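You operate a simulated robot arm through the tools that you are given. There is no shell and no other tool.

You run a simulated two-armed robot. Do the job below in one go: nothing can be reset, and whatever is moved stays where it is left.

Task
Wedge the loose jamb plumb.
Fine: slacken the red knob and the green knob, move the blue wedge till the bubble on the jamb is between its lines, then tighten both knobs.
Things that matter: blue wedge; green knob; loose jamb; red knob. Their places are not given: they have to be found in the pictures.

Only the result counts: the job must be done as asked and must still hold three seconds after the hand-in. Knocking over, shifting, dropping, spilling or breaking anything else fails it.

Robot
Two 7-joint arms with fingered hands on one trunk that stands fixed in place. Base frame: the origin is at the foot of the trunk, x ahead of it, y to its left, z up. Readings come in cm, degrees, newtons and seconds.
The left shoulder is at [20, 13.5, 104.5], the right one opposite. Payload 4 kg a hand.
The TCP of each hand is the grasp point between the finger pads, 2.5 cm short of the fingertips. In the tool frame z runs along the fingers and y along their closing line. The gripper opens to 8.8 cm. The gripper's body begins 2.9 cm behind the TCP. The gripper is a hand of 4 fingers: y runs from the thumb to the fingers, the wrist lies at [-1.3, -10.6, -17.4] in the tool frame.
Orientation is told as [roll, pitch, yaw] about the base's x, y, z axes, in that order, counted from this pose: with the fingers straight down and the wrist toward the robot, the tool's x, y and z point along [0, 1, 0], [1, 0, 0] and [0, 0, -1] of the base frame.

Tools
- The arms move only by the tool apply_moves. It takes "left_steps", "right_steps" or both (then of equal length, played together; a hand with none holds still); each is a list of rows, each an object of numbers (a shift or turn left out is 0): "x", "y", "z": the shift along the base's x, y, z in cm; "ax", "ay", "az": the turn, a rotation vector about the base's x, y, z in degrees. In form: [{"x": .., "y": .., "z": .., "ax": .., "ay": .., "az": ..}, ...]. A call has 1 to 20 rows; each row shifts and turns the commanded pose from where the row before left it. Rows are played at 5 a second. More than 5 cm and 8.6 degrees between two rows, and nothing of the call is played. Where a pose cannot be reached the arm comes as near as it can. A force on the tool above 40 N (or 10 N above the force at the start of the call, whichever is more), or a blocked arm, ends the call early, and 0.2 s more pass. In this call time passes only in rows, and 0.2 s behind the last. It gives the time, the measured TCP pose, the force on the tool (base axes), the opening and the grip force at its end, in the units of the frame above (readings bear some noise), with the torque about the TCP (base axes, N m) and any sound that the robot's microphone picked up.
- Cameras (640 x 400 px; columns grow to the right, rows downward): "scene" is now at [12.53, 4.37, 164.8]; the picture's right is [0.57, -0.82, 0.00], its down [-0.59, -0.42, -0.69] and it looks along [0.56, 0.40, -0.72] (base axes); focal length 303 px, centre (320, 200). "left" rides on the left gripper at [-6.4, -8.3, -9.8] in its tool frame; the picture's right is [-0.62, -0.37, 0.69], its down [0.71, -0.63, 0.30] and it looks along [0.32, 0.68, 0.65] (tool axes); focal length 265 px, centre (320, 200). "right" rides on the right gripper at [6.4, -8.3, -9.8] in its tool frame; the picture's right is [-0.62, 0.37, -0.69], its down [-0.71, -0.63, 0.30] and it looks along [-0.32, 0.68, 0.65] (tool axes); focal length 265 px, centre (320, 200).
- get_image(camera): a new picture of that camera. The clock stands still meanwhile.
- lift_body(by): slides the trunk up (or, below 0, down) by that many cm; the arms and the scene camera ride with it, the base frame stays. It gives what a move gives, with no picture.
- curl_fingers(index, middle, ring, thumb_bend, thumb_turn, hand): sets how far each is bent, from 0 (flat) to 1 (curled in); at 0.3 the hand is open as for a grip, at 0.7 the pads meet at the TCP. One left out holds its place. A second passes; each finger stops where it meets its share of the squeeze, and holds until it gets a number again. It is the only way to open and close the hand. It gives what a move gives, with no picture; readings hold the bend of each and the force on the fingers (four entries, about 0 where the hand has none), thumb and palm. thumb_turn goes from beside the hand (0) to across from the fingers (1), as for a grip.
- head_to(pan, tilt): turns the head with the scene camera to pan (to the left, within 97 degrees either way) and tilt (down, from -29 to 69), counted from straight ahead of the robot. It gives what a move gives.
- probe_pixels(camera, pixels): for up to 12 pixels [column, row] of the newest picture of that camera ("zoom" is the newest enlarged one), the place [x, y, z] in the base frame of the surface seen there, good to about 0.2 cm. The clock stands still meanwhile.
- close_up(camera, box): a new picture of the part [left, top, right, bottom] of that camera's present view, enlarged. The clock stands still meanwhile.
- hand_in(): hands the job in; it is judged then, once.

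Open the grippers and draw the arms clear of the work before you hand the job in, unless the task says otherwise.

The tools are called after "Emit:" by a JSON object that holds its "name" and its "arguments". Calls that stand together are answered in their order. apply_moves: Moves the arms, as the interface text tells. Its arguments: {"type":"object","properties":{"left_steps":{"type":"array","items":{"type":"object","properties":{"x":{"type":"number"},"y":{"type":"number"},"z":{"type":"number"},"ax":{"type":"number"},"ay":{"type":"number"},"az":{"type":"number"}}}},"right_steps":{"type":"array","items":{"type":"object","properties":{"x":{"type":"number"},"y":{"type":"number"},"z":{"type":"number"},"ax":{"type":"number"},"ay":{"type":"number"},"az":{"type":"number"}}}}},"required":[]} The other tools are called the same way: lift_body (by) slides the trunk up or down; curl_fingers (index, middle, ring, thumb_bend, thumb_turn, hand) moves the fingers one by one; head_to (pan, tilt) turns the head that bears the scene camera; get_image (camera) takes a picture; probe_pixels (camera, pixels) gives the place of the surface under pixels of a picture; close_up (camera, box) takes an enlarged picture of a part of a camera's view; hand_in () hands the job in.

At the start:

```text
time: 0.0
left_position: [43.97, 46.06, 133.54]
left_ee_rot: [0.0, 0.0, 0.0]
left_wrist_force: [0.9, 0.7, 0.4]
left_wrist_torque: [-0.01, -0.01, -0.01]
left_gripper_width: 8.77
left_grasp_force: 0.0
left_shape: jaw
left_bend: [0.3, 0.3, 0.3, 0.3, 0.98]
left_finger forces: [0.1, 0.0, 0.0, 0.0, 0.0, 0.0]
right_position: [52.19, 1.53, 142.63]
right_ee_rot: [0.0, 0.0, 0.0]
right_wrist_force: [0.3, 0.5, -0.1]
right_wrist_torque: [0.0, 0.0, -0.01]
right_gripper_width: 8.76
right_grasp_force: 0.2
right_shape: jaw
right_bend: [0.3, 0.3, 0.3, 0.3, 0.98]
right_finger forces: [0.0, 0.0, 0.0, 0.0, 0.0, 0.0]
trunk travel left (down, up): [-65.0, 12.0]
head pan, tilt: [35.0, 46.4]
```

scene: 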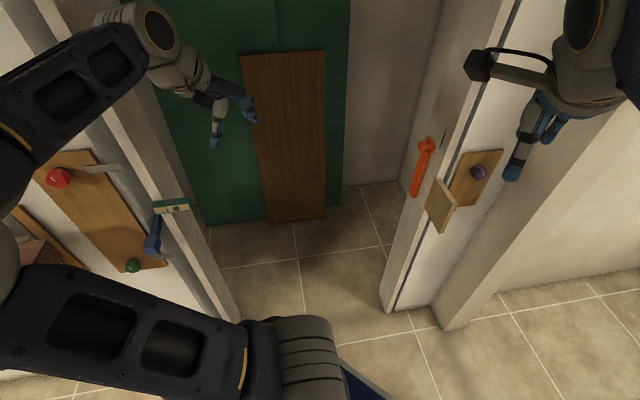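
right: 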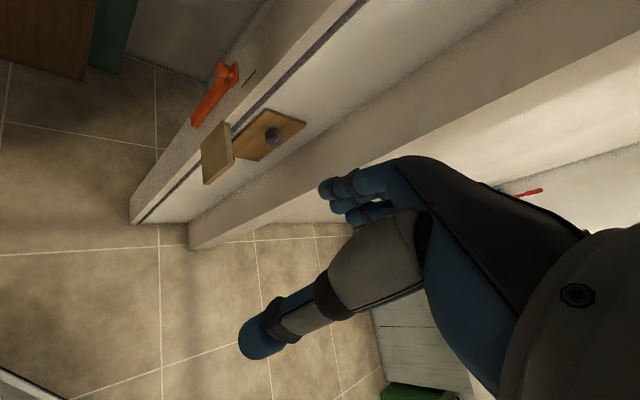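
left: 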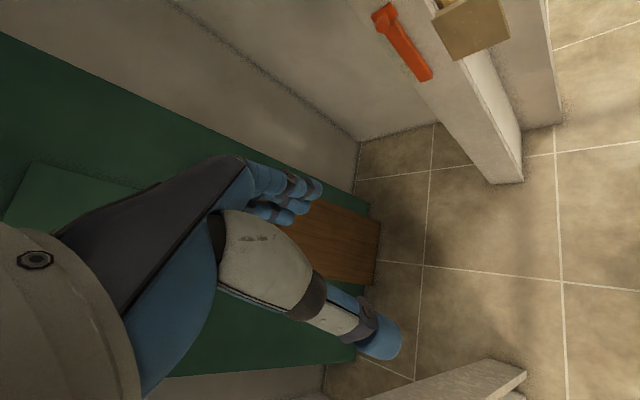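

The scene picture shows a red knob near (58,178), a green knob near (132,265), a blue wedge near (152,237) and a bubble level near (171,206). I'll enlarge that region to see it better.

Emit:
{"name": "close_up", "arguments": {"camera": "scene", "box": [0, 130, 240, 280]}}

Emit:
{"name": "probe_pixels", "arguments": {"camera": "scene", "pixels": [[58, 178], [132, 265], [152, 237], [171, 206], [80, 175], [100, 235], [110, 168], [155, 160], [220, 290], [160, 255], [30, 235], [290, 250]]}}

```text
2.67 times, centred on (120, 205) of scene
```

zoom: 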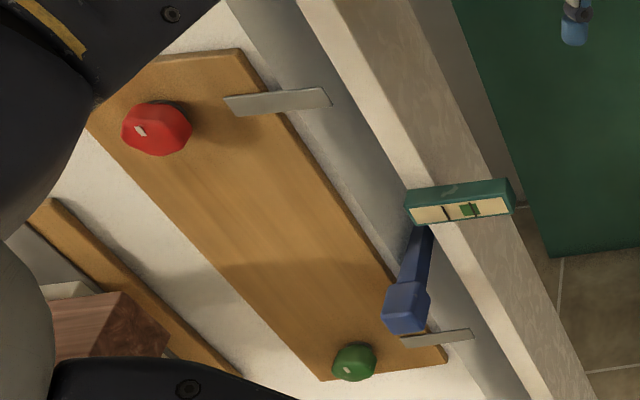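

```text
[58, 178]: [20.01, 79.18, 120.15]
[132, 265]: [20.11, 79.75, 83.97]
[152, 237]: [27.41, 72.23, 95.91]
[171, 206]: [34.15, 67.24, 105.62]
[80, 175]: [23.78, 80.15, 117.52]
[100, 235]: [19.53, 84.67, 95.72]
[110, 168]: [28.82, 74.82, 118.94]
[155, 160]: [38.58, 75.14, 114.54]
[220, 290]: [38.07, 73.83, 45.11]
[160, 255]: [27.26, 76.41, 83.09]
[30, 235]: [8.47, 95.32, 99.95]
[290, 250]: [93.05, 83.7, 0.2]
```

The work lies to the left, around [20..35, 65..85, 84..120]. I'll turn the head toward it for a squarer view.

Emit:
{"name": "head_to", "arguments": {"pan": 72, "tilt": 38}}

Emit:
{"name": "get_image", "arguments": {"camera": "scene"}}

```text
time: 1.0
left_position: [44.13, 46.05, 133.61]
left_ee_rot: [0.0, 0.0, 0.0]
left_wrist_force: [0.1, 0.4, -0.2]
left_wrist_torque: [-0.02, 0.0, 0.01]
left_gripper_width: 8.75
left_grasp_force: 0.2
left_shape: jaw
left_bend: [0.3, 0.3, 0.3, 0.3, 0.98]
left_finger forces: [0.0, 0.1, 0.1, 0.0, 0.0, 0.1]
right_position: [52.03, 1.56, 142.53]
right_ee_rot: [0.1, 0.0, 0.1]
right_wrist_force: [0.4, -0.2, -0.4]
right_wrist_torque: [-0.02, -0.02, 0.03]
right_gripper_width: 8.75
right_grasp_force: 0.0
right_shape: jaw
right_bend: [0.3, 0.3, 0.3, 0.3, 0.98]
right_finger forces: [0.1, 0.1, 0.0, 0.0, 0.1, 0.0]
trunk travel left (down, up): [-65.0, 12.0]
head pan, tilt: [72.0, 38.0]
```

```text
taken
```

scene: 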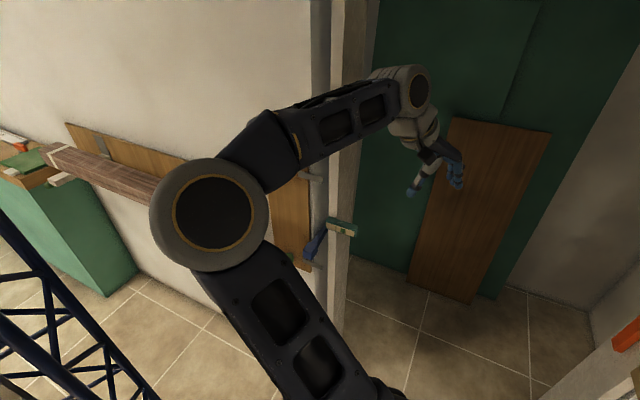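

The left arm hides the middle of the work. I'll probe the wall, the board and the level housing to get the wall's direction.

Emit:
{"name": "probe_pixels", "arguments": {"camera": "scene", "pixels": [[50, 60], [200, 60], [280, 60], [318, 40], [334, 60], [352, 60], [340, 229], [310, 247], [300, 220], [275, 210], [80, 135], [110, 175]]}}

Emit:
{"name": "close_up", "arguments": {"camera": "scene", "box": [250, 150, 410, 290]}}

```text
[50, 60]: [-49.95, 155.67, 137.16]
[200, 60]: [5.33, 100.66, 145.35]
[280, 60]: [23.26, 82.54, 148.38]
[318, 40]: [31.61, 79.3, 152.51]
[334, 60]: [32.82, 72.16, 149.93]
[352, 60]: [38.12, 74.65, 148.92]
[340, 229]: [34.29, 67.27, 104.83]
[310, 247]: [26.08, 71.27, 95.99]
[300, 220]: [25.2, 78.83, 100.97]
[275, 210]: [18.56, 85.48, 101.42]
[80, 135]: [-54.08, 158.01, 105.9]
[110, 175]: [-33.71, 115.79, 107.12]
```

```text
2.86 times, centred on (330, 220) of scene
```

zoom: 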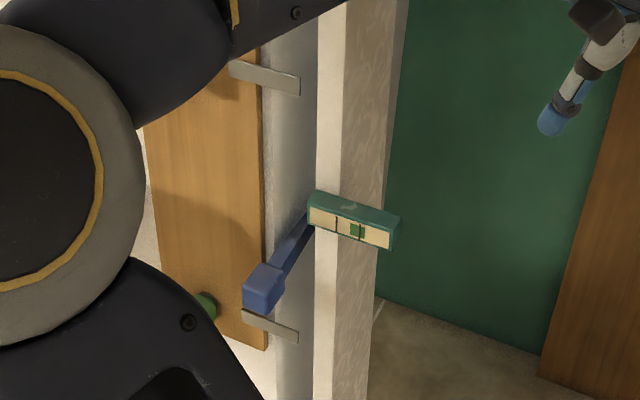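

The wall runs along (0.707,-0.707) and faces the robot, so the hand must point along (0.707,0.707,0). I'll yaw the left hand by 45° and tilt it partly, which also moves the elbow and gives its camera a view of the work.

Emit:
{"name": "apply_moves", "arguments": {"left_steps": [{"az": 7.5}, {"az": 7.5}, {"az": 7.5}, {"az": 7.5}, {"az": 7.5}, {"az": 7.5}, {"ax": 5.3, "ay": -5.3}, {"ax": 5.3, "ay": -5.3}, {"ax": 5.3, "ay": -5.3}, {"ax": 5.3, "ay": -5.3}, {"ax": 5.3, "ay": -5.3}, {"ax": 5.3, "ay": -5.3}]}}

Emit:
{"name": "get_image", "arguments": {"camera": "scene"}}

Emit:
{"name": "get_image", "arguments": {"camera": "left"}}

```text
time: 3.6
left_position: [43.91, 46.08, 133.51]
left_ee_rot: [0.0, -45.0, 44.9]
left_wrist_force: [0.1, -0.2, -0.4]
left_wrist_torque: [0.03, 0.0, 0.01]
left_gripper_width: 8.78
left_grasp_force: 0.1
left_shape: jaw
left_bend: [0.3, 0.3, 0.3, 0.3, 0.98]
left_finger forces: [0.0, 0.0, 0.0, 0.0, 0.0, 0.0]
right_position: [52.11, 1.53, 142.61]
right_ee_rot: [0.0, 0.0, -0.1]
right_wrist_force: [0.3, 0.0, 0.2]
right_wrist_torque: [0.0, 0.04, -0.03]
right_gripper_width: 8.75
right_grasp_force: 0.0
right_shape: jaw
right_bend: [0.3, 0.3, 0.3, 0.3, 0.98]
right_finger forces: [0.0, 0.0, 0.0, 0.0, 0.0, 0.0]
trunk travel left (down, up): [-65.0, 12.0]
head pan, tilt: [72.0, 38.0]
```

```text
taken
```

scene: 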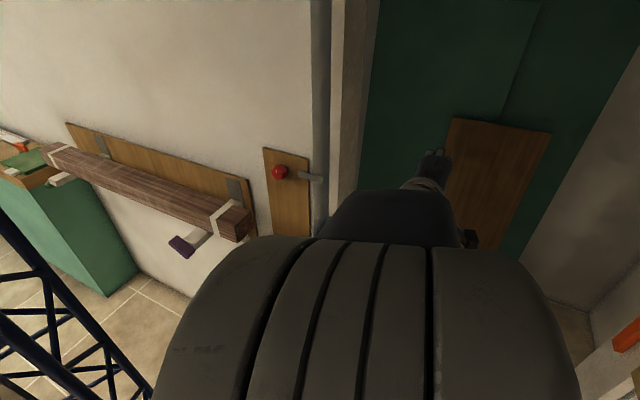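

```text
taken
```

left: 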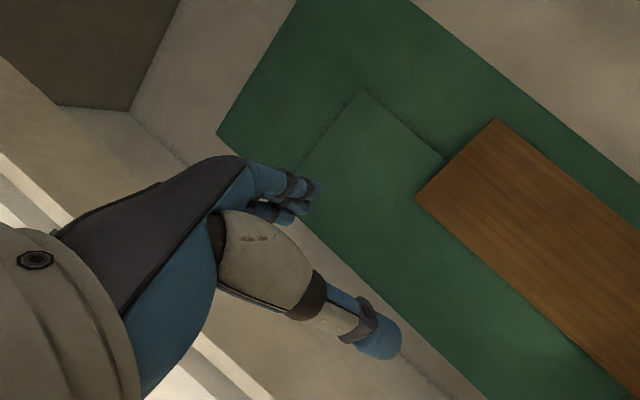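

The timber resting on brackets ends near (245,225), left of the board, and I need to keep clear of it. I'll probe it and the red knob, which now shows at (279,172).

Emit:
{"name": "probe_pixels", "arguments": {"camera": "scene", "pixels": [[232, 222], [243, 225], [215, 210], [180, 245], [205, 235], [235, 190], [279, 172], [272, 172], [287, 172], [279, 165], [279, 179], [310, 178]]}}

Emit:
{"name": "close_up", "arguments": {"camera": "scene", "box": [150, 130, 350, 255]}}

```text
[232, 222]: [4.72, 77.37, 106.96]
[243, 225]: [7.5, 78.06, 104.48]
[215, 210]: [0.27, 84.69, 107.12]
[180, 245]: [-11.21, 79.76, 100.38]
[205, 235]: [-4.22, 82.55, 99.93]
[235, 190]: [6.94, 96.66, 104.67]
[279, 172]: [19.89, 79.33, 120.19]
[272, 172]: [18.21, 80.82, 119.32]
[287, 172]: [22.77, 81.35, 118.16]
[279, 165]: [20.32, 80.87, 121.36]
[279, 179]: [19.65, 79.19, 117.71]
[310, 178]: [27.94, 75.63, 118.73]
```

```text
3.20 times, centred on (250, 192) of scene
```

zoom: 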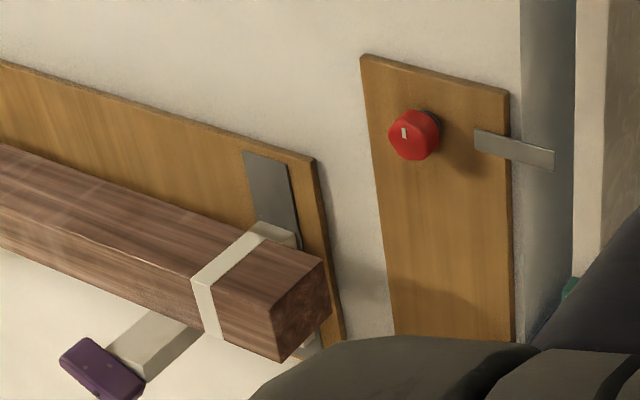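

Red knob: front at about [19.9,79.3,119.7], roughly 4.5 cm wide. I'll finish the tilt and bring the left hand to about 10 cm in front of it.

Emit:
{"name": "apply_moves", "arguments": {"left_steps": [{"x": -2.55, "y": 2.22, "z": -1.17, "ax": 5.3, "ay": -5.3}, {"x": -2.55, "y": 2.22, "z": -1.17, "ax": 5.3, "ay": -5.3}, {"x": -2.55, "y": 2.22, "z": -1.17, "ax": 5.3, "ay": -5.3}, {"x": -2.55, "y": 2.22, "z": -1.17, "ax": 5.3, "ay": -5.3}, {"x": -2.55, "y": 2.22, "z": -1.17, "ax": 5.3, "ay": -5.3}, {"x": -2.55, "y": 2.22, "z": -1.17, "ax": 5.3, "ay": -5.3}, {"x": -2.55, "y": 2.22, "z": -1.17}, {"x": -2.55, "y": 2.22, "z": -1.17}, {"x": -2.55, "y": 2.22, "z": -1.17}, {"x": -2.55, "y": 2.22, "z": -1.17}, {"x": -2.55, "y": 2.22, "z": -1.17}, {"x": -2.55, "y": 2.22, "z": -1.17}]}}

Emit:
{"name": "get_image", "arguments": {"camera": "scene"}}

Emit:
{"name": "get_image", "arguments": {"camera": "left"}}

```text
time: 6.2
left_position: [13.78, 73.19, 119.82]
left_ee_rot: [57.0, -90.0, -12.0]
left_wrist_force: [0.4, 0.0, 0.8]
left_wrist_torque: [0.01, -0.03, 0.04]
left_gripper_width: 8.78
left_grasp_force: 0.0
left_shape: jaw
left_bend: [0.3, 0.3, 0.3, 0.3, 0.98]
left_finger forces: [0.1, 0.0, 0.0, 0.0, 0.0, 0.0]
left hand out of reach, approached as far as the arm can: row 2
right_position: [52.19, 1.52, 142.57]
right_ee_rot: [0.0, 0.0, 0.0]
right_wrist_force: [0.2, -0.2, -0.9]
right_wrist_torque: [-0.01, 0.01, -0.02]
right_gripper_width: 8.76
right_grasp_force: 0.0
right_shape: jaw
right_bend: [0.3, 0.3, 0.3, 0.3, 0.98]
right_finger forces: [0.0, 0.0, 0.0, 0.1, 0.1, 0.0]
trunk travel left (down, up): [-65.0, 12.0]
head pan, tilt: [72.0, 38.0]
```

```text
taken
```

scene: 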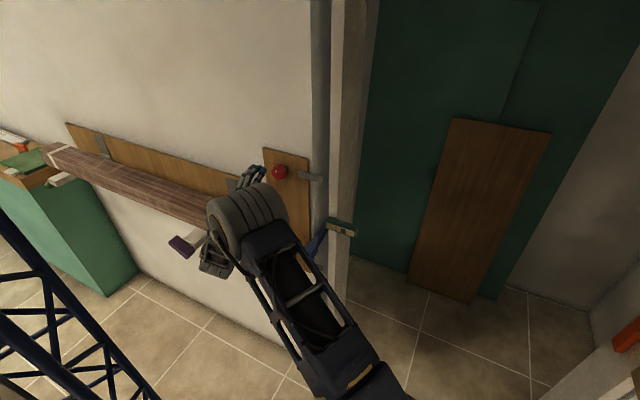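

```text
taken
```

left: 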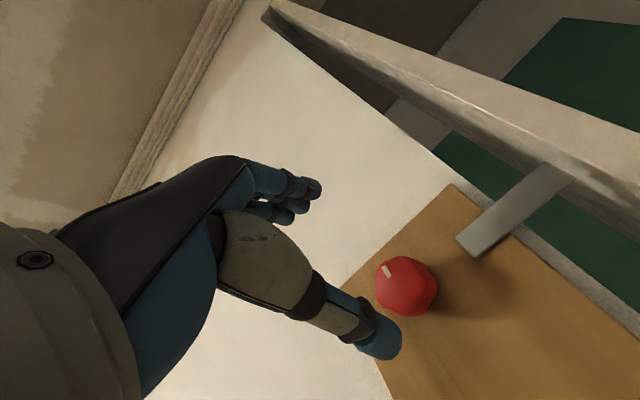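

Now the scene camera sees the level at (341,228) and the hand is before the red knob. I'll measure the wrist housing against the timber end, and zoom on the knob and level.

Emit:
{"name": "probe_pixels", "arguments": {"camera": "scene", "pixels": [[215, 215], [245, 210], [280, 205], [215, 260], [230, 180], [262, 172], [245, 172], [240, 240], [208, 232], [285, 230]]}}

Emit:
{"name": "close_up", "arguments": {"camera": "scene", "box": [296, 200, 376, 250]}}

Emit:
{"name": "close_up", "arguments": {"camera": "scene", "box": [190, 140, 320, 280]}}

Emit:
{"name": "probe_pixels", "arguments": {"camera": "left", "pixels": [[405, 285], [380, 285], [432, 285], [405, 262], [405, 310], [387, 272], [455, 350], [480, 235]]}}

```text
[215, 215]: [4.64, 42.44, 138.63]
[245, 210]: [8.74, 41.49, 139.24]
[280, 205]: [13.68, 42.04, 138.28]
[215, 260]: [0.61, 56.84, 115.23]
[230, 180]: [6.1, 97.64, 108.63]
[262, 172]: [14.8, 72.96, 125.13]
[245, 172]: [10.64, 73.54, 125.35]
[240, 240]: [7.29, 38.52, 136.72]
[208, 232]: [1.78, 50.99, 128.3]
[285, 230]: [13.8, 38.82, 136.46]
```

```text
8.00 times, centred on (336, 225) of scene
```

zoom: 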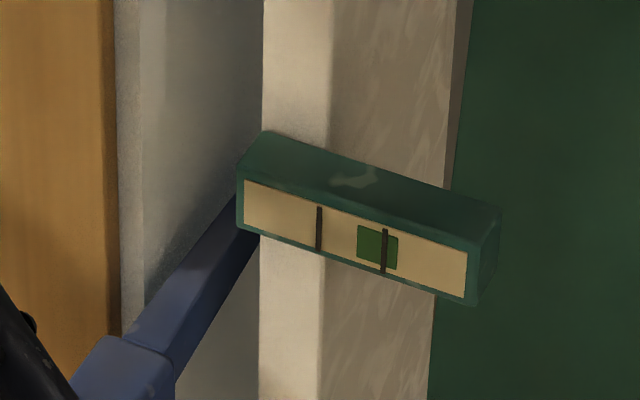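

```text
2.86 times, centred on (255, 210) of scene
```

zoom: 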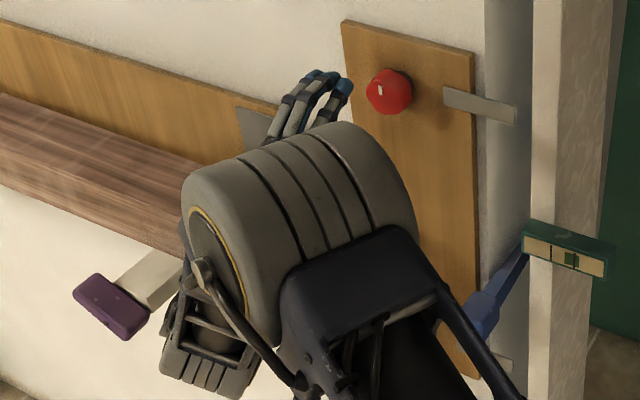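

```text
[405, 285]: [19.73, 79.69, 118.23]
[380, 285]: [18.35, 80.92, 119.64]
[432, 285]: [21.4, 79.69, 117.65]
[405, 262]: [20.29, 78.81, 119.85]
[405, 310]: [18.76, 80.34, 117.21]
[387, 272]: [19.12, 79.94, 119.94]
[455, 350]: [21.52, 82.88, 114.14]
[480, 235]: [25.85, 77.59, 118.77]
```

The bubble sits right of the centre on the right-hand line (zoom x≈378; lines at 318 and 384). I'll now close in on the red knob (centre about [20,79.9,119.2]) with the hand still open.

Emit:
{"name": "apply_moves", "arguments": {"left_steps": [{"x": 1.55, "y": 1.68, "z": -0.15}, {"x": 1.55, "y": 1.68, "z": -0.15}, {"x": 1.55, "y": 1.68, "z": -0.15}, {"x": 1.5, "y": 1.65, "z": -0.15}]}}

Emit:
{"name": "get_image", "arguments": {"camera": "left"}}

Emit:
{"name": "close_up", "arguments": {"camera": "scene", "box": [190, 140, 320, 280]}}

```text
time: 7.2
left_position: [19.41, 79.89, 119.01]
left_ee_rot: [18.9, -90.0, 26.1]
left_wrist_force: [-0.3, 0.2, 1.0]
left_wrist_torque: [0.0, 0.01, 0.03]
left_gripper_width: 8.76
left_grasp_force: 0.0
left_shape: jaw
left_bend: [0.3, 0.3, 0.3, 0.3, 0.98]
left_finger forces: [0.0, 0.0, 0.1, 0.1, 0.0, 0.0]
right_position: [52.15, 1.58, 142.5]
right_ee_rot: [0.0, 0.0, 0.1]
right_wrist_force: [0.2, 0.2, 0.8]
right_wrist_torque: [0.03, -0.02, 0.0]
right_gripper_width: 8.77
right_grasp_force: 0.1
right_shape: jaw
right_bend: [0.3, 0.3, 0.3, 0.3, 0.98]
right_finger forces: [0.1, 0.0, 0.1, 0.0, 0.0, 0.0]
trunk travel left (down, up): [-65.0, 12.0]
head pan, tilt: [72.0, 38.0]
```

```text
taken
```

left: 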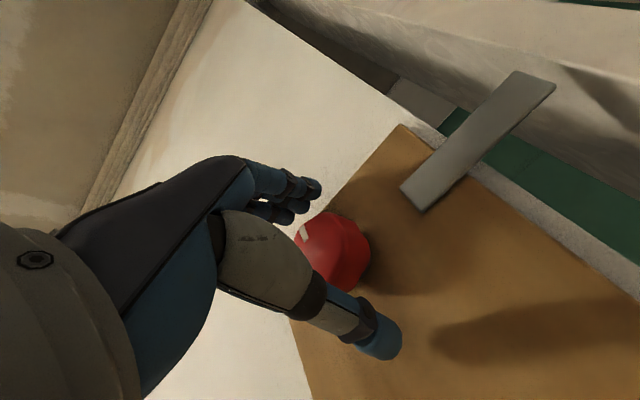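

```text
2.86 times, centred on (255, 210) of scene
```

zoom: 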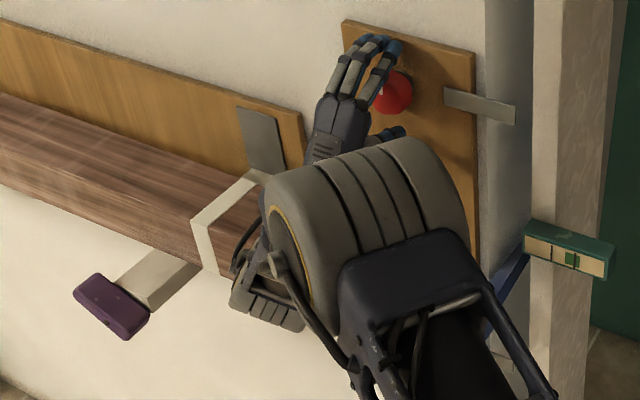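

The knob lies between thumb and fingers. I'll shift 0.5 cm in x and close the fingers on it.

Emit:
{"name": "apply_moves", "arguments": {"left_steps": [{"x": 0.5, "y": 0.05, "z": 0.2}]}}

Emit:
{"name": "curl_fingers", "arguments": {"hand": "left", "index": 0.7, "middle": 0.7, "ring": 0.7, "thumb_bend": 0.7}}

Emit:
{"name": "get_image", "arguments": {"camera": "left"}}

```text
time: 7.6
left_position: [19.96, 79.91, 119.26]
left_ee_rot: [12.9, -89.9, 32.1]
left_wrist_force: [0.6, -0.2, -0.7]
left_wrist_torque: [-0.02, -0.02, 0.0]
left_gripper_width: 8.78
left_grasp_force: 0.1
left_shape: jaw
left_bend: [0.3, 0.3, 0.3, 0.3, 0.98]
left_finger forces: [0.0, 0.0, 0.0, 0.1, 0.0, 0.1]
right_position: [52.12, 1.65, 142.52]
right_ee_rot: [0.0, -0.1, 0.0]
right_wrist_force: [-0.3, -0.6, -0.4]
right_wrist_torque: [-0.02, -0.06, 0.01]
right_gripper_width: 8.78
right_grasp_force: 0.0
right_shape: jaw
right_bend: [0.3, 0.3, 0.3, 0.3, 0.98]
right_finger forces: [0.1, 0.1, 0.0, 0.0, 0.0, 0.0]
trunk travel left (down, up): [-65.0, 12.0]
head pan, tilt: [72.0, 38.0]
```

```text
time: 8.6
left_position: [20.01, 79.87, 119.24]
left_ee_rot: [114.4, -89.9, -69.4]
left_wrist_force: [-2.0, 3.6, 5.0]
left_wrist_torque: [0.26, -0.08, 0.07]
left_gripper_width: 2.81
left_grasp_force: 15.1
left_shape: fingers
left_bend: [0.6, 0.6, 0.65, 0.56, 0.97]
left_finger forces: [6.7, 8.5, 3.7, 0.0, 12.2, 0.1]
right_position: [51.99, 1.44, 142.59]
right_ee_rot: [0.0, 0.0, 0.1]
right_wrist_force: [-0.1, 0.3, -0.4]
right_wrist_torque: [-0.01, 0.0, 0.0]
right_gripper_width: 8.75
right_grasp_force: 0.1
right_shape: jaw
right_bend: [0.3, 0.3, 0.3, 0.3, 0.98]
right_finger forces: [0.1, 0.1, 0.1, 0.1, 0.0, 0.0]
trunk travel left (down, up): [-65.0, 12.0]
head pan, tilt: [72.0, 38.0]
```

```text
taken
```

left: 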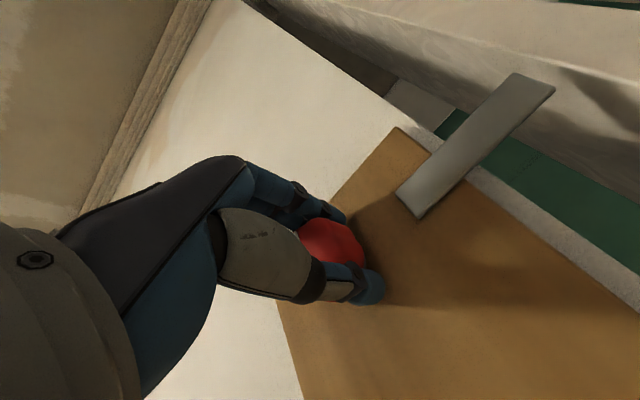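

The knob is gripped with 15 N. I'll turn it counter-clockwise (about the outward normal) by 30° and watch the torque.

Emit:
{"name": "apply_moves", "arguments": {"left_steps": [{"ax": -4.24, "ay": -4.24}, {"ax": -4.24, "ay": -4.24}, {"ax": -4.24, "ay": -4.24}, {"ax": -4.24, "ay": -4.24}, {"ax": -4.24, "ay": -4.24}]}}

Emit:
{"name": "get_image", "arguments": {"camera": "left"}}

Emit:
{"name": "close_up", "arguments": {"camera": "scene", "box": [190, 140, 320, 280]}}

```text
time: 9.8
left_position: [19.87, 79.86, 119.44]
left_ee_rot: [-90.1, -60.0, 135.2]
left_wrist_force: [-16.2, 0.0, 14.5]
left_wrist_torque: [0.52, -0.16, 0.34]
left_gripper_width: 2.75
left_grasp_force: 16.7
left_shape: fingers
left_bend: [0.58, 0.58, 0.62, 0.59, 0.98]
left_finger forces: [9.1, 11.5, 5.9, 0.0, 8.6, 0.0]
right_position: [52.02, 1.52, 142.56]
right_ee_rot: [0.1, 0.0, 0.0]
right_wrist_force: [0.2, 0.2, -0.6]
right_wrist_torque: [-0.02, 0.03, -0.02]
right_gripper_width: 8.76
right_grasp_force: 0.0
right_shape: jaw
right_bend: [0.3, 0.3, 0.3, 0.3, 0.98]
right_finger forces: [0.1, 0.1, 0.0, 0.0, 0.0, 0.0]
trunk travel left (down, up): [-65.0, 12.0]
head pan, tilt: [72.0, 38.0]
```

```text
taken
```

left: 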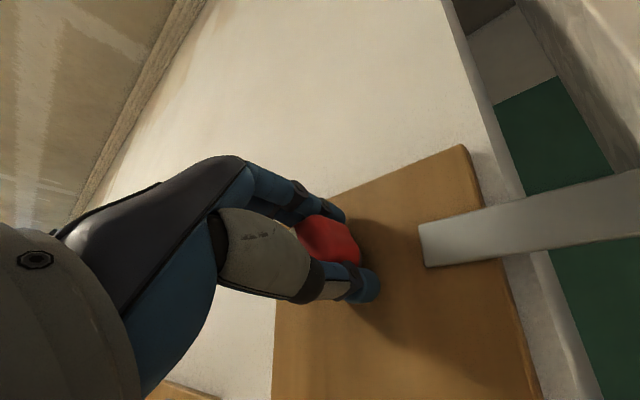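

```text
2.86 times, centred on (255, 210) of scene
```

zoom: 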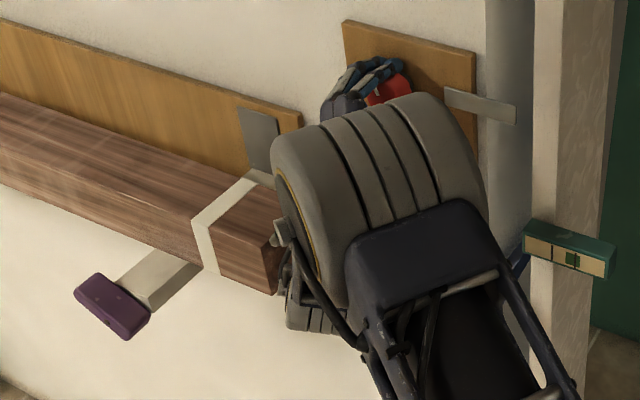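

Torque is small and the knob seems to turn with the hand; side force is 16 N toward -x and +z. I'll continue counter-clockwise another 36° while easing the hand slightly along that force.

Emit:
{"name": "apply_moves", "arguments": {"left_steps": [{"x": -0.2, "z": 0.15}, {"ax": -4.24, "ay": -4.24}, {"ax": -4.24, "ay": -4.24}, {"ax": -4.24, "ay": -4.24}, {"ax": -4.24, "ay": -4.24}, {"ax": -4.24, "ay": -4.24}, {"ax": -4.24, "ay": -4.24}]}}

Emit:
{"name": "get_image", "arguments": {"camera": "left"}}

Emit:
{"name": "close_up", "arguments": {"camera": "scene", "box": [190, 140, 320, 280]}}

```text
time: 11.4
left_position: [19.56, 79.97, 119.54]
left_ee_rot: [-90.0, -24.1, 135.2]
left_wrist_force: [-23.2, -0.7, 11.3]
left_wrist_torque: [0.49, 0.07, 0.6]
left_gripper_width: 2.73
left_grasp_force: 18.3
left_shape: fingers
left_bend: [0.57, 0.56, 0.61, 0.6, 0.98]
left_finger forces: [10.4, 12.1, 6.0, 0.0, 8.6, 0.0]
right_position: [52.04, 1.58, 142.67]
right_ee_rot: [0.0, 0.0, 0.0]
right_wrist_force: [0.4, 0.1, 0.1]
right_wrist_torque: [-0.01, -0.01, 0.01]
right_gripper_width: 8.76
right_grasp_force: 0.0
right_shape: jaw
right_bend: [0.3, 0.3, 0.3, 0.3, 0.98]
right_finger forces: [0.0, 0.0, 0.0, 0.0, 0.0, 0.0]
trunk travel left (down, up): [-65.0, 12.0]
head pan, tilt: [72.0, 38.0]
```

```text
taken
```

left: 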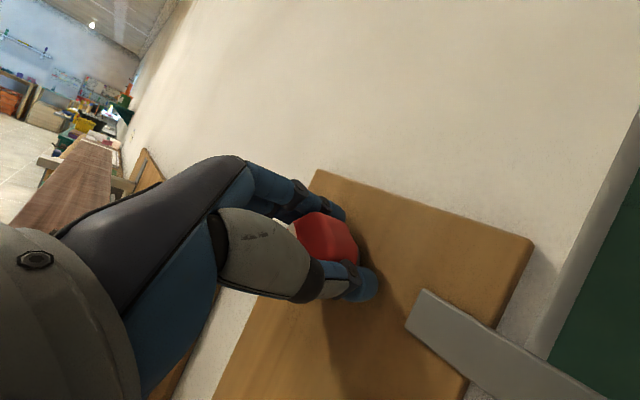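

```text
2.86 times, centred on (255, 210) of scene
```

zoom: 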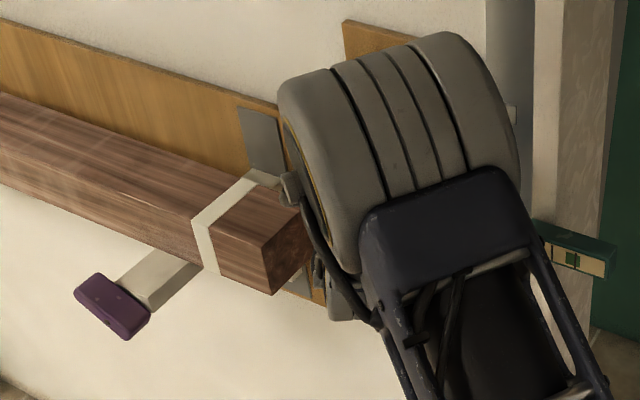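

It turned 66° together with the knob. I'll ease the side force and go on another 42°.

Emit:
{"name": "apply_moves", "arguments": {"left_steps": [{"x": -0.25, "z": 0.1}, {"ax": -4.24, "ay": -4.24}, {"ax": -4.24, "ay": -4.24}, {"ax": -4.24, "ay": -4.24}, {"x": -0.1, "ax": -4.24, "ay": -4.24}, {"ax": -4.24, "ay": -4.24}, {"ax": -4.24, "ay": -4.24}, {"ax": -4.24, "ay": -4.24}]}}

Emit:
{"name": "get_image", "arguments": {"camera": "left"}}

Emit:
{"name": "get_image", "arguments": {"camera": "scene"}}

```text
time: 13.1
left_position: [18.88, 80.38, 120.57]
left_ee_rot: [-91.2, 12.6, 135.3]
left_wrist_force: [-10.8, 16.4, 7.6]
left_wrist_torque: [0.46, 0.16, 0.37]
left_gripper_width: 0.81
left_grasp_force: 14.2
left_shape: fingers
left_bend: [0.66, 0.59, 0.58, 0.65, 0.96]
left_finger forces: [4.2, 10.9, 9.4, 0.1, 3.6, 0.1]
right_position: [52.2, 1.54, 142.48]
right_ee_rot: [0.0, 0.0, 0.1]
right_wrist_force: [0.1, -0.6, -0.6]
right_wrist_torque: [0.01, -0.03, -0.02]
right_gripper_width: 8.77
right_grasp_force: 0.1
right_shape: jaw
right_bend: [0.3, 0.3, 0.3, 0.3, 0.98]
right_finger forces: [0.0, 0.0, 0.1, 0.1, 0.0, 0.0]
trunk travel left (down, up): [-65.0, 12.0]
head pan, tilt: [72.0, 38.0]
stopped in row 8 (left hand): the force on the tool passed its limit at 41 N (the readings are from after the stop); the commanded pose is now the measured one
```

```text
taken
```

left: 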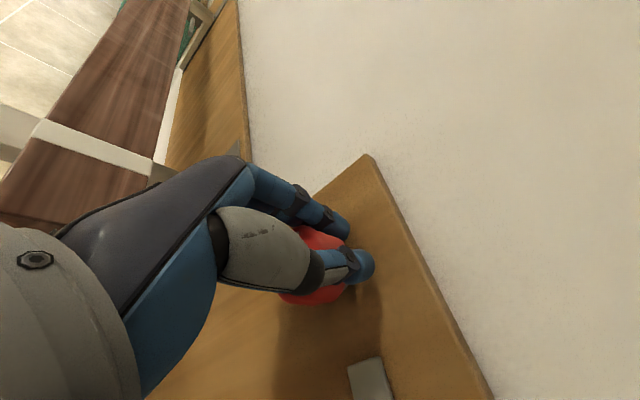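

```text
taken
```

scene: 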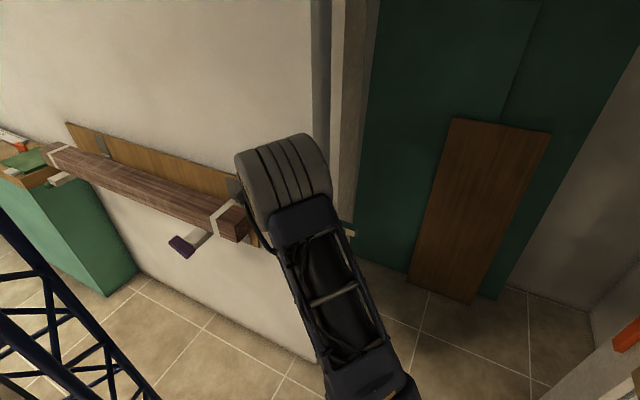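

At about 100° the fingers slid to the knob's edge (TCP now 1.5 cm too high and left). I'll open the hand, back off and check the knob's white mark.

Emit:
{"name": "curl_fingers", "arguments": {"hand": "left", "index": 0.3, "middle": 0.3, "ring": 0.3, "thumb_bend": 0.3}}

Emit:
{"name": "apply_moves", "arguments": {"left_steps": [{"x": -1.5, "y": -1.5}, {"x": -1.5, "y": -1.5}, {"x": -2, "y": -2}, {"x": -2, "y": -2}]}}

Emit:
{"name": "get_image", "arguments": {"camera": "left"}}

Emit:
{"name": "get_image", "arguments": {"camera": "scene"}}

```text
time: 14.1
left_position: [19.35, 80.17, 120.2]
left_ee_rot: [-90.9, 12.8, 135.0]
left_wrist_force: [-0.8, 0.3, 0.3]
left_wrist_torque: [0.0, 0.02, 0.03]
left_gripper_width: 8.45
left_grasp_force: 0.0
left_shape: fingers
left_bend: [0.3, 0.3, 0.3, 0.3, 0.97]
left_finger forces: [0.1, 0.0, 0.0, 0.1, 0.0, 0.1]
right_position: [52.06, 1.52, 142.55]
right_ee_rot: [0.0, 0.0, 0.0]
right_wrist_force: [-0.1, 0.6, -1.2]
right_wrist_torque: [0.0, 0.03, -0.01]
right_gripper_width: 8.76
right_grasp_force: 0.1
right_shape: jaw
right_bend: [0.3, 0.3, 0.3, 0.3, 0.98]
right_finger forces: [0.0, 0.0, 0.0, 0.1, 0.0, 0.0]
trunk travel left (down, up): [-65.0, 12.0]
head pan, tilt: [72.0, 38.0]
```

```text
time: 15.1
left_position: [12.27, 73.47, 120.25]
left_ee_rot: [-90.8, 12.8, 135.1]
left_wrist_force: [-0.2, 0.8, 0.2]
left_wrist_torque: [-0.02, 0.01, -0.03]
left_gripper_width: 8.45
left_grasp_force: 0.0
left_shape: fingers
left_bend: [0.3, 0.3, 0.3, 0.3, 0.97]
left_finger forces: [0.0, 0.0, 0.1, 0.0, 0.0, 0.0]
right_position: [52.14, 1.56, 142.64]
right_ee_rot: [0.0, 0.0, 0.0]
right_wrist_force: [0.5, -0.7, -0.7]
right_wrist_torque: [0.0, 0.02, -0.01]
right_gripper_width: 8.74
right_grasp_force: 0.1
right_shape: jaw
right_bend: [0.3, 0.3, 0.3, 0.3, 0.98]
right_finger forces: [0.1, 0.1, 0.0, 0.0, 0.1, 0.1]
trunk travel left (down, up): [-65.0, 12.0]
head pan, tilt: [72.0, 38.0]
```

```text
taken
```

left: 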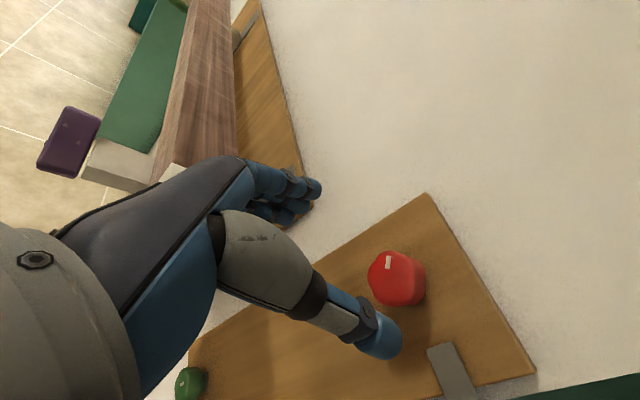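

```text
taken
```

scene: 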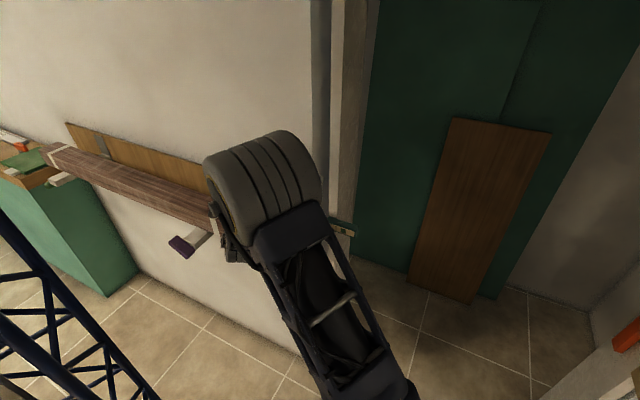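

Both knobs are in the left camera's view: red at (397,277), green at (190,383). I'll enlarge and probe the red knob's mark to see how far it turned.

Emit:
{"name": "close_up", "arguments": {"camera": "left", "box": [350, 230, 450, 320]}}

Emit:
{"name": "probe_pixels", "arguments": {"camera": "zoom", "pixels": [[245, 180], [255, 235], [250, 205], [180, 240], [330, 200], [200, 320], [330, 330], [270, 270], [430, 190], [420, 330], [300, 160]]}}

Emit:
{"name": "probe_pixels", "arguments": {"camera": "left", "pixels": [[188, 375], [185, 385], [195, 378], [184, 372], [200, 385], [190, 395], [425, 200], [533, 373], [440, 350], [225, 375]]}}

```text
4.44 times, centred on (400, 275) of left
```

zoom: 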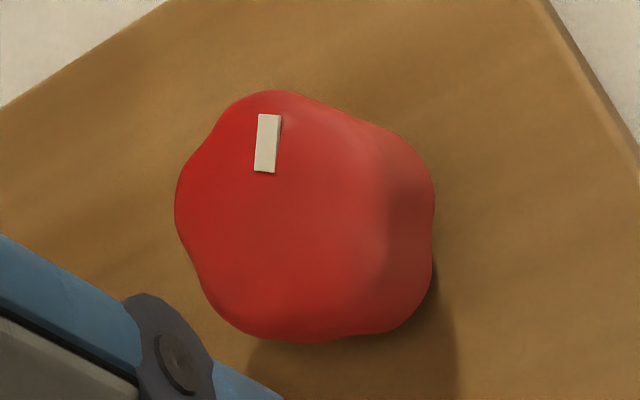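

```text
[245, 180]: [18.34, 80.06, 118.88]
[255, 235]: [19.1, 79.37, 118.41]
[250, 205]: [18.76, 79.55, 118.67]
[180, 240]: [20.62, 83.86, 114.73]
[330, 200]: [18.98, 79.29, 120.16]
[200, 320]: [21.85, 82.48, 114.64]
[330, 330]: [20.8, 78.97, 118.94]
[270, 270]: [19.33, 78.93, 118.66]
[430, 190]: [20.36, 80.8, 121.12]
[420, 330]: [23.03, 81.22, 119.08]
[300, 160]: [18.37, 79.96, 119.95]
```

```text
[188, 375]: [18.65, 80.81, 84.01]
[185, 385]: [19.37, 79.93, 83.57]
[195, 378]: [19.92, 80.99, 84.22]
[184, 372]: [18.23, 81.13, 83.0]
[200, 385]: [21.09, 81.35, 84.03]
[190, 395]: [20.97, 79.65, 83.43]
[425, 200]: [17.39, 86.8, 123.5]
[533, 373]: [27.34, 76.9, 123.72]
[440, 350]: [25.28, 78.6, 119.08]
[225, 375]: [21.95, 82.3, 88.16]
```

I need an unblocked view of the red knob and level. I'll carry the hand right and outward, turning it back to wrist-down, ending in front of the lower board.

Emit:
{"name": "apply_moves", "arguments": {"left_steps": [{"x": 1.5, "y": -3.0}, {"x": 1.5, "y": -3.0}, {"x": 1.5, "y": -3.0}, {"ax": 5.6, "ay": 5.6, "z": -1}, {"ax": 5.6, "ay": 5.6, "z": -1}, {"ax": 5.6, "ay": 5.6, "z": -1}, {"ax": 5.6, "ay": 5.6, "z": -1}, {"ax": 5.6, "ay": 5.6, "z": -1}, {"ax": 5.6, "ay": 5.6, "z": -1}, {"ax": 5.6, "ay": 5.6, "z": -1}, {"ax": 5.6, "ay": 5.6, "z": -2}, {"ax": 5.6, "ay": 5.6, "z": -2}, {"ax": 5.6, "ay": 5.6, "z": -2}, {"ax": 5.6, "ay": 5.6, "z": -2}, {"ax": 5.6, "ay": 5.6, "z": -2}, {"ax": 5.5, "ay": 5.5, "z": -2}]}}

Emit:
{"name": "get_image", "arguments": {"camera": "scene"}}

Emit:
{"name": "get_image", "arguments": {"camera": "left"}}

```text
time: 18.5
left_position: [16.73, 64.1, 101.35]
left_ee_rot: [107.5, -89.9, -63.4]
left_wrist_force: [0.5, -0.1, -0.2]
left_wrist_torque: [0.0, 0.01, 0.02]
left_gripper_width: 8.45
left_grasp_force: 0.1
left_shape: fingers
left_bend: [0.3, 0.3, 0.3, 0.3, 0.97]
left_finger forces: [0.0, 0.1, 0.0, 0.1, 0.0, 0.0]
right_position: [52.07, 1.62, 142.56]
right_ee_rot: [0.1, 0.0, 0.0]
right_wrist_force: [-0.4, 0.6, 0.3]
right_wrist_torque: [0.0, 0.01, -0.02]
right_gripper_width: 8.73
right_grasp_force: 0.0
right_shape: jaw
right_bend: [0.3, 0.3, 0.3, 0.3, 0.98]
right_finger forces: [0.0, 0.0, 0.1, 0.0, 0.1, 0.1]
trunk travel left (down, up): [-65.0, 12.0]
head pan, tilt: [72.0, 38.0]
```

```text
taken
```

scene: 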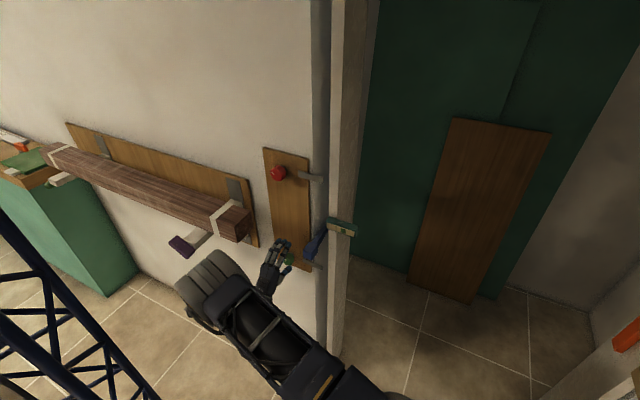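

```text
taken
```

left: 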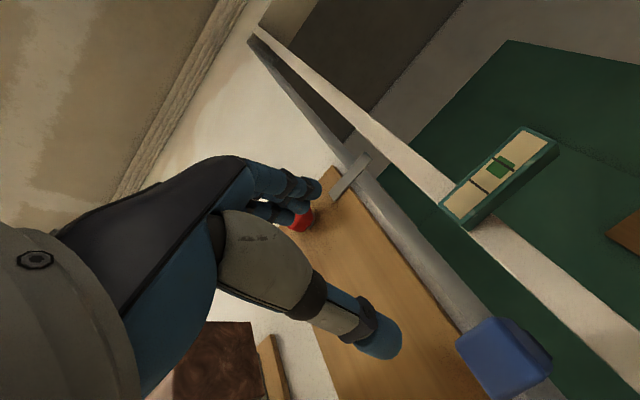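

The red knob, level, wedge and a bit of the green knob are all visible now. I'll enlarge them.

Emit:
{"name": "close_up", "arguments": {"camera": "scene", "box": [258, 155, 298, 185]}}

Emit:
{"name": "probe_pixels", "arguments": {"camera": "zoom", "pixels": [[300, 290], [250, 290], [350, 290], [300, 210], [300, 350], [220, 280], [400, 280], [270, 220], [270, 350], [380, 350]]}}

Emit:
{"name": "close_up", "arguments": {"camera": "scene", "box": [260, 205, 370, 285]}}

Emit:
{"name": "close_up", "arguments": {"camera": "left", "box": [430, 110, 570, 240]}}

```text
13.33 times, centred on (278, 170) of scene
```

zoom: 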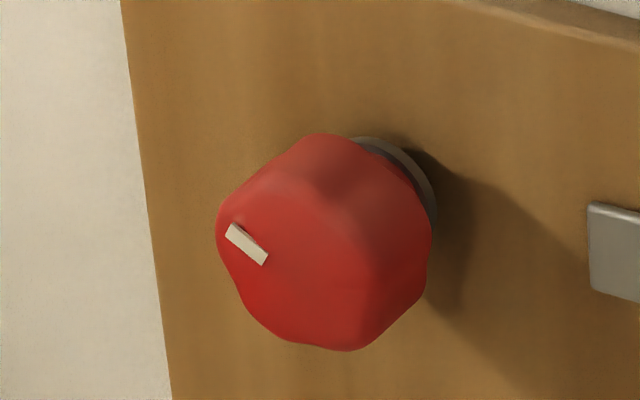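

```text
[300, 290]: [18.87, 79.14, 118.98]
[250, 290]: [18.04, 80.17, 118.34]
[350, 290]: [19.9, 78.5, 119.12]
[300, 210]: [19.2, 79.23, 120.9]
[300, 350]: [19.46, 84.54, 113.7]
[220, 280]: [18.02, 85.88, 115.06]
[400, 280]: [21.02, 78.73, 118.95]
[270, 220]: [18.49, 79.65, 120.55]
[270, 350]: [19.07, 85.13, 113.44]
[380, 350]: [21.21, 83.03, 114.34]
```

```text
5.00 times, centred on (315, 245) of scene
```

zoom: 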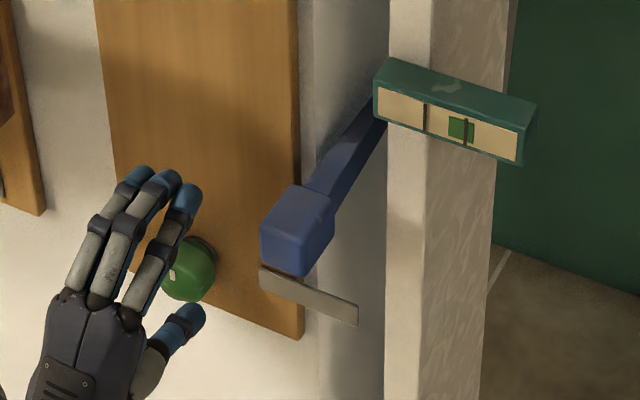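

```text
3.08 times, centred on (500, 175) of left
```

zoom: 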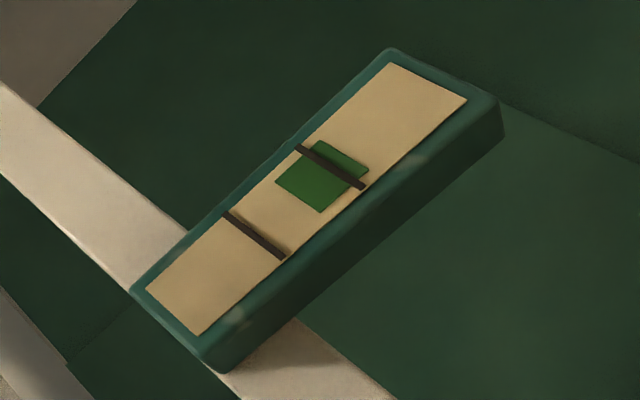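

The red knob now stands about 0.7 cm further out and its mark moved from 12 toward 10 o'clock, so it is loosening. Now I'll go to the green knob: down first, then left to a pre-grasp about 12 cm off the wall.

Emit:
{"name": "apply_moves", "arguments": {"left_steps": [{"z": -4.3}, {"z": -4.3}, {"z": -4.3}, {"z": -4.3}, {"x": -1.25, "y": 3.0}, {"x": -1.25, "y": 3.0}]}}

Emit:
{"name": "get_image", "arguments": {"camera": "left"}}

Emit:
{"name": "close_up", "arguments": {"camera": "scene", "box": [200, 180, 370, 310]}}

```text
time: 19.9
left_position: [14.16, 70.34, 84.33]
left_ee_rot: [-70.9, -89.8, 114.9]
left_wrist_force: [0.1, -0.1, 0.4]
left_wrist_torque: [-0.02, -0.01, -0.01]
left_gripper_width: 8.47
left_grasp_force: 0.1
left_shape: fingers
left_bend: [0.3, 0.3, 0.3, 0.3, 0.97]
left_finger forces: [0.0, 0.0, 0.1, 0.0, 0.1, 0.1]
right_position: [52.13, 1.54, 142.6]
right_ee_rot: [0.0, 0.0, 0.0]
right_wrist_force: [-0.7, 0.1, -0.8]
right_wrist_torque: [0.01, -0.05, -0.04]
right_gripper_width: 8.76
right_grasp_force: 0.1
right_shape: jaw
right_bend: [0.3, 0.3, 0.3, 0.3, 0.98]
right_finger forces: [0.0, 0.1, 0.0, 0.0, 0.0, 0.0]
trunk travel left (down, up): [-65.0, 12.0]
head pan, tilt: [72.0, 38.0]
```

```text
taken
```

left: 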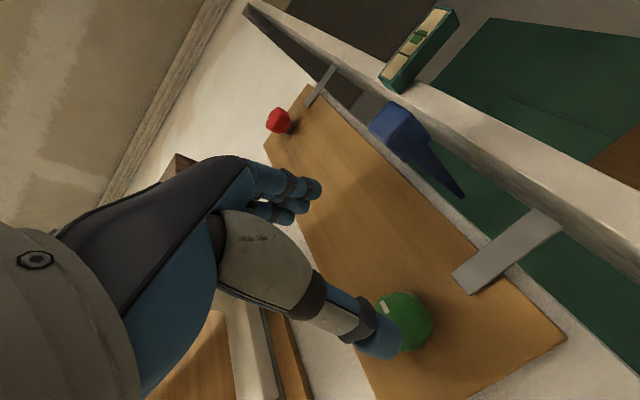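

```text
3.08 times, centred on (285, 245) of scene
```

zoom: 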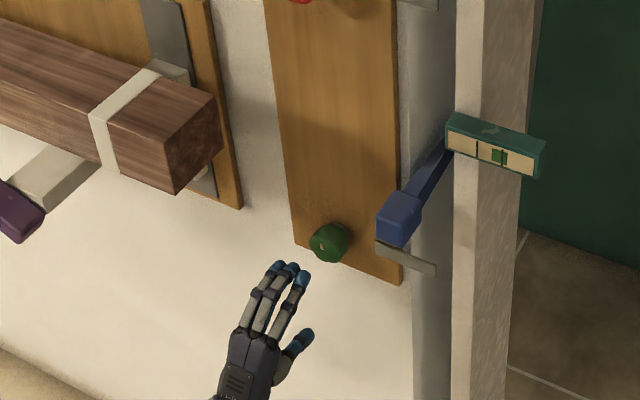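

The green knob is clear in the zoom at (329,242). I'll enlarge and probe it to find its centre.

Emit:
{"name": "close_up", "arguments": {"camera": "scene", "box": [268, 245, 308, 270]}}

Emit:
{"name": "probe_pixels", "arguments": {"camera": "zoom", "pixels": [[250, 220], [300, 220], [350, 220], [280, 280], [320, 290], [280, 160], [320, 160], [230, 220], [400, 220], [330, 250], [260, 260], [360, 280]]}}

Emit:
{"name": "probe_pixels", "arguments": {"camera": "left", "pixels": [[385, 305], [400, 310], [415, 300], [400, 330], [420, 330], [405, 345], [432, 320], [400, 292], [390, 125], [410, 120], [380, 125], [450, 185]]}}

```text
16.00 times, centred on (288, 258) of scene
```

zoom: 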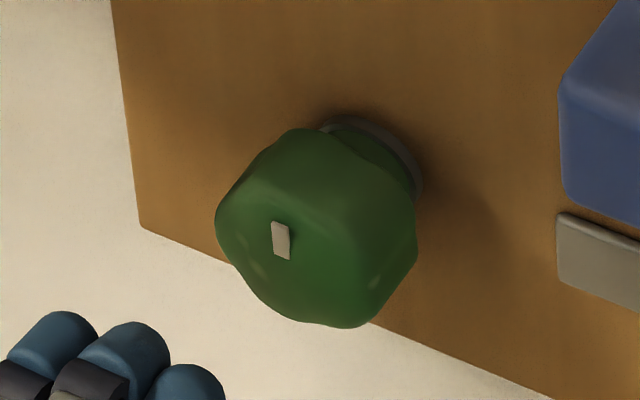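

```text
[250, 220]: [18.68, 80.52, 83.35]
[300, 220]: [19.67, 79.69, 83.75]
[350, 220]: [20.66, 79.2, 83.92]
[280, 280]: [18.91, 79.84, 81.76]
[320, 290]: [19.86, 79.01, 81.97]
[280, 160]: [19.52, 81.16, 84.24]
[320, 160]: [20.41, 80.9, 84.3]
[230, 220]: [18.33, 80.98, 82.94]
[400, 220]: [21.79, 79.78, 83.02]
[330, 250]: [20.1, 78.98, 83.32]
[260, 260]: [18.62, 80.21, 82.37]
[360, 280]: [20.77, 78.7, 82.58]
```

```text
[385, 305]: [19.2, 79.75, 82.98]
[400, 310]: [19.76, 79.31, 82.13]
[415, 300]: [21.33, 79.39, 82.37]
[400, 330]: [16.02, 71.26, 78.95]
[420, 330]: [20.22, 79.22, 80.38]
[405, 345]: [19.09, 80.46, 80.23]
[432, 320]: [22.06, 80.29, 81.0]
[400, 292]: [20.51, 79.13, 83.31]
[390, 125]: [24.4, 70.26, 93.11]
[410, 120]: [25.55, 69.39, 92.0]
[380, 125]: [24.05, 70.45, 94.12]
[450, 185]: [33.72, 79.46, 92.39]
```

Green knob centre is about s=-42.6 → [19.7,80.1,82.4], front at 4.8 cm off the wall, mark up. I'll pre-rotate the hand 40° clockwise (for more turning range) while moving to 10 cm in front of it.

Emit:
{"name": "apply_moves", "arguments": {"left_steps": [{"x": 0.29, "y": 1.14, "z": -0.39, "ax": 5.66, "ay": 5.66}, {"x": 0.29, "y": 1.14, "z": -0.39, "ax": 5.66, "ay": 5.66}, {"x": 0.29, "y": 1.14, "z": -0.39, "ax": 5.66, "ay": 5.66}, {"x": 0.29, "y": 1.14, "z": -0.39, "ax": 5.66, "ay": 5.66}, {"x": 0.3, "y": 1.14, "z": -0.39, "ax": 5.66, "ay": 5.66}]}}

Emit:
{"name": "get_image", "arguments": {"camera": "left"}}

Emit:
{"name": "get_image", "arguments": {"camera": "scene"}}

```text
time: 21.1
left_position: [17.23, 73.69, 89.1]
left_ee_rot: [85.9, -66.9, -40.2]
left_wrist_force: [0.4, -1.3, -1.0]
left_wrist_torque: [0.0, -0.01, -0.03]
left_gripper_width: 8.45
left_grasp_force: 0.1
left_shape: fingers
left_bend: [0.3, 0.3, 0.3, 0.3, 0.97]
left_finger forces: [0.0, 0.0, 0.0, 0.0, 0.1, 0.0]
left hand out of reach, approached as far as the arm can: row 1, 2, 3, 4, 5
right_position: [52.14, 1.59, 142.5]
right_ee_rot: [-0.1, 0.0, 0.0]
right_wrist_force: [0.3, -0.5, 0.8]
right_wrist_torque: [0.0, 0.04, 0.03]
right_gripper_width: 8.77
right_grasp_force: 0.1
right_shape: jaw
right_bend: [0.3, 0.3, 0.3, 0.3, 0.98]
right_finger forces: [0.1, 0.0, 0.0, 0.0, 0.0, 0.1]
trunk travel left (down, up): [-65.0, 12.0]
head pan, tilt: [72.0, 38.0]
```

```text
taken
```

left: 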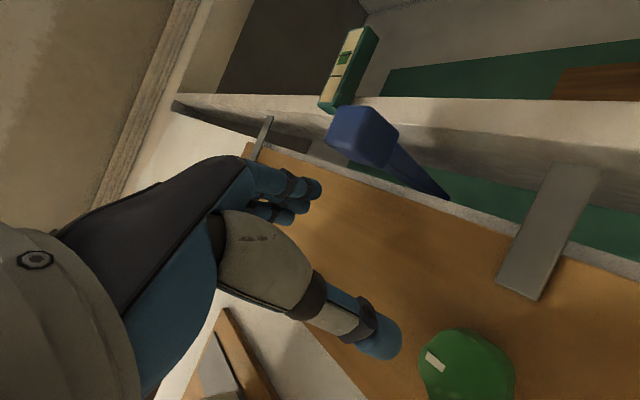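

```text
taken
```

scene: 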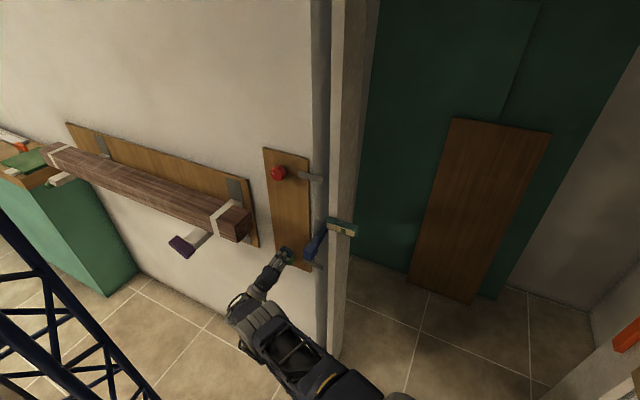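

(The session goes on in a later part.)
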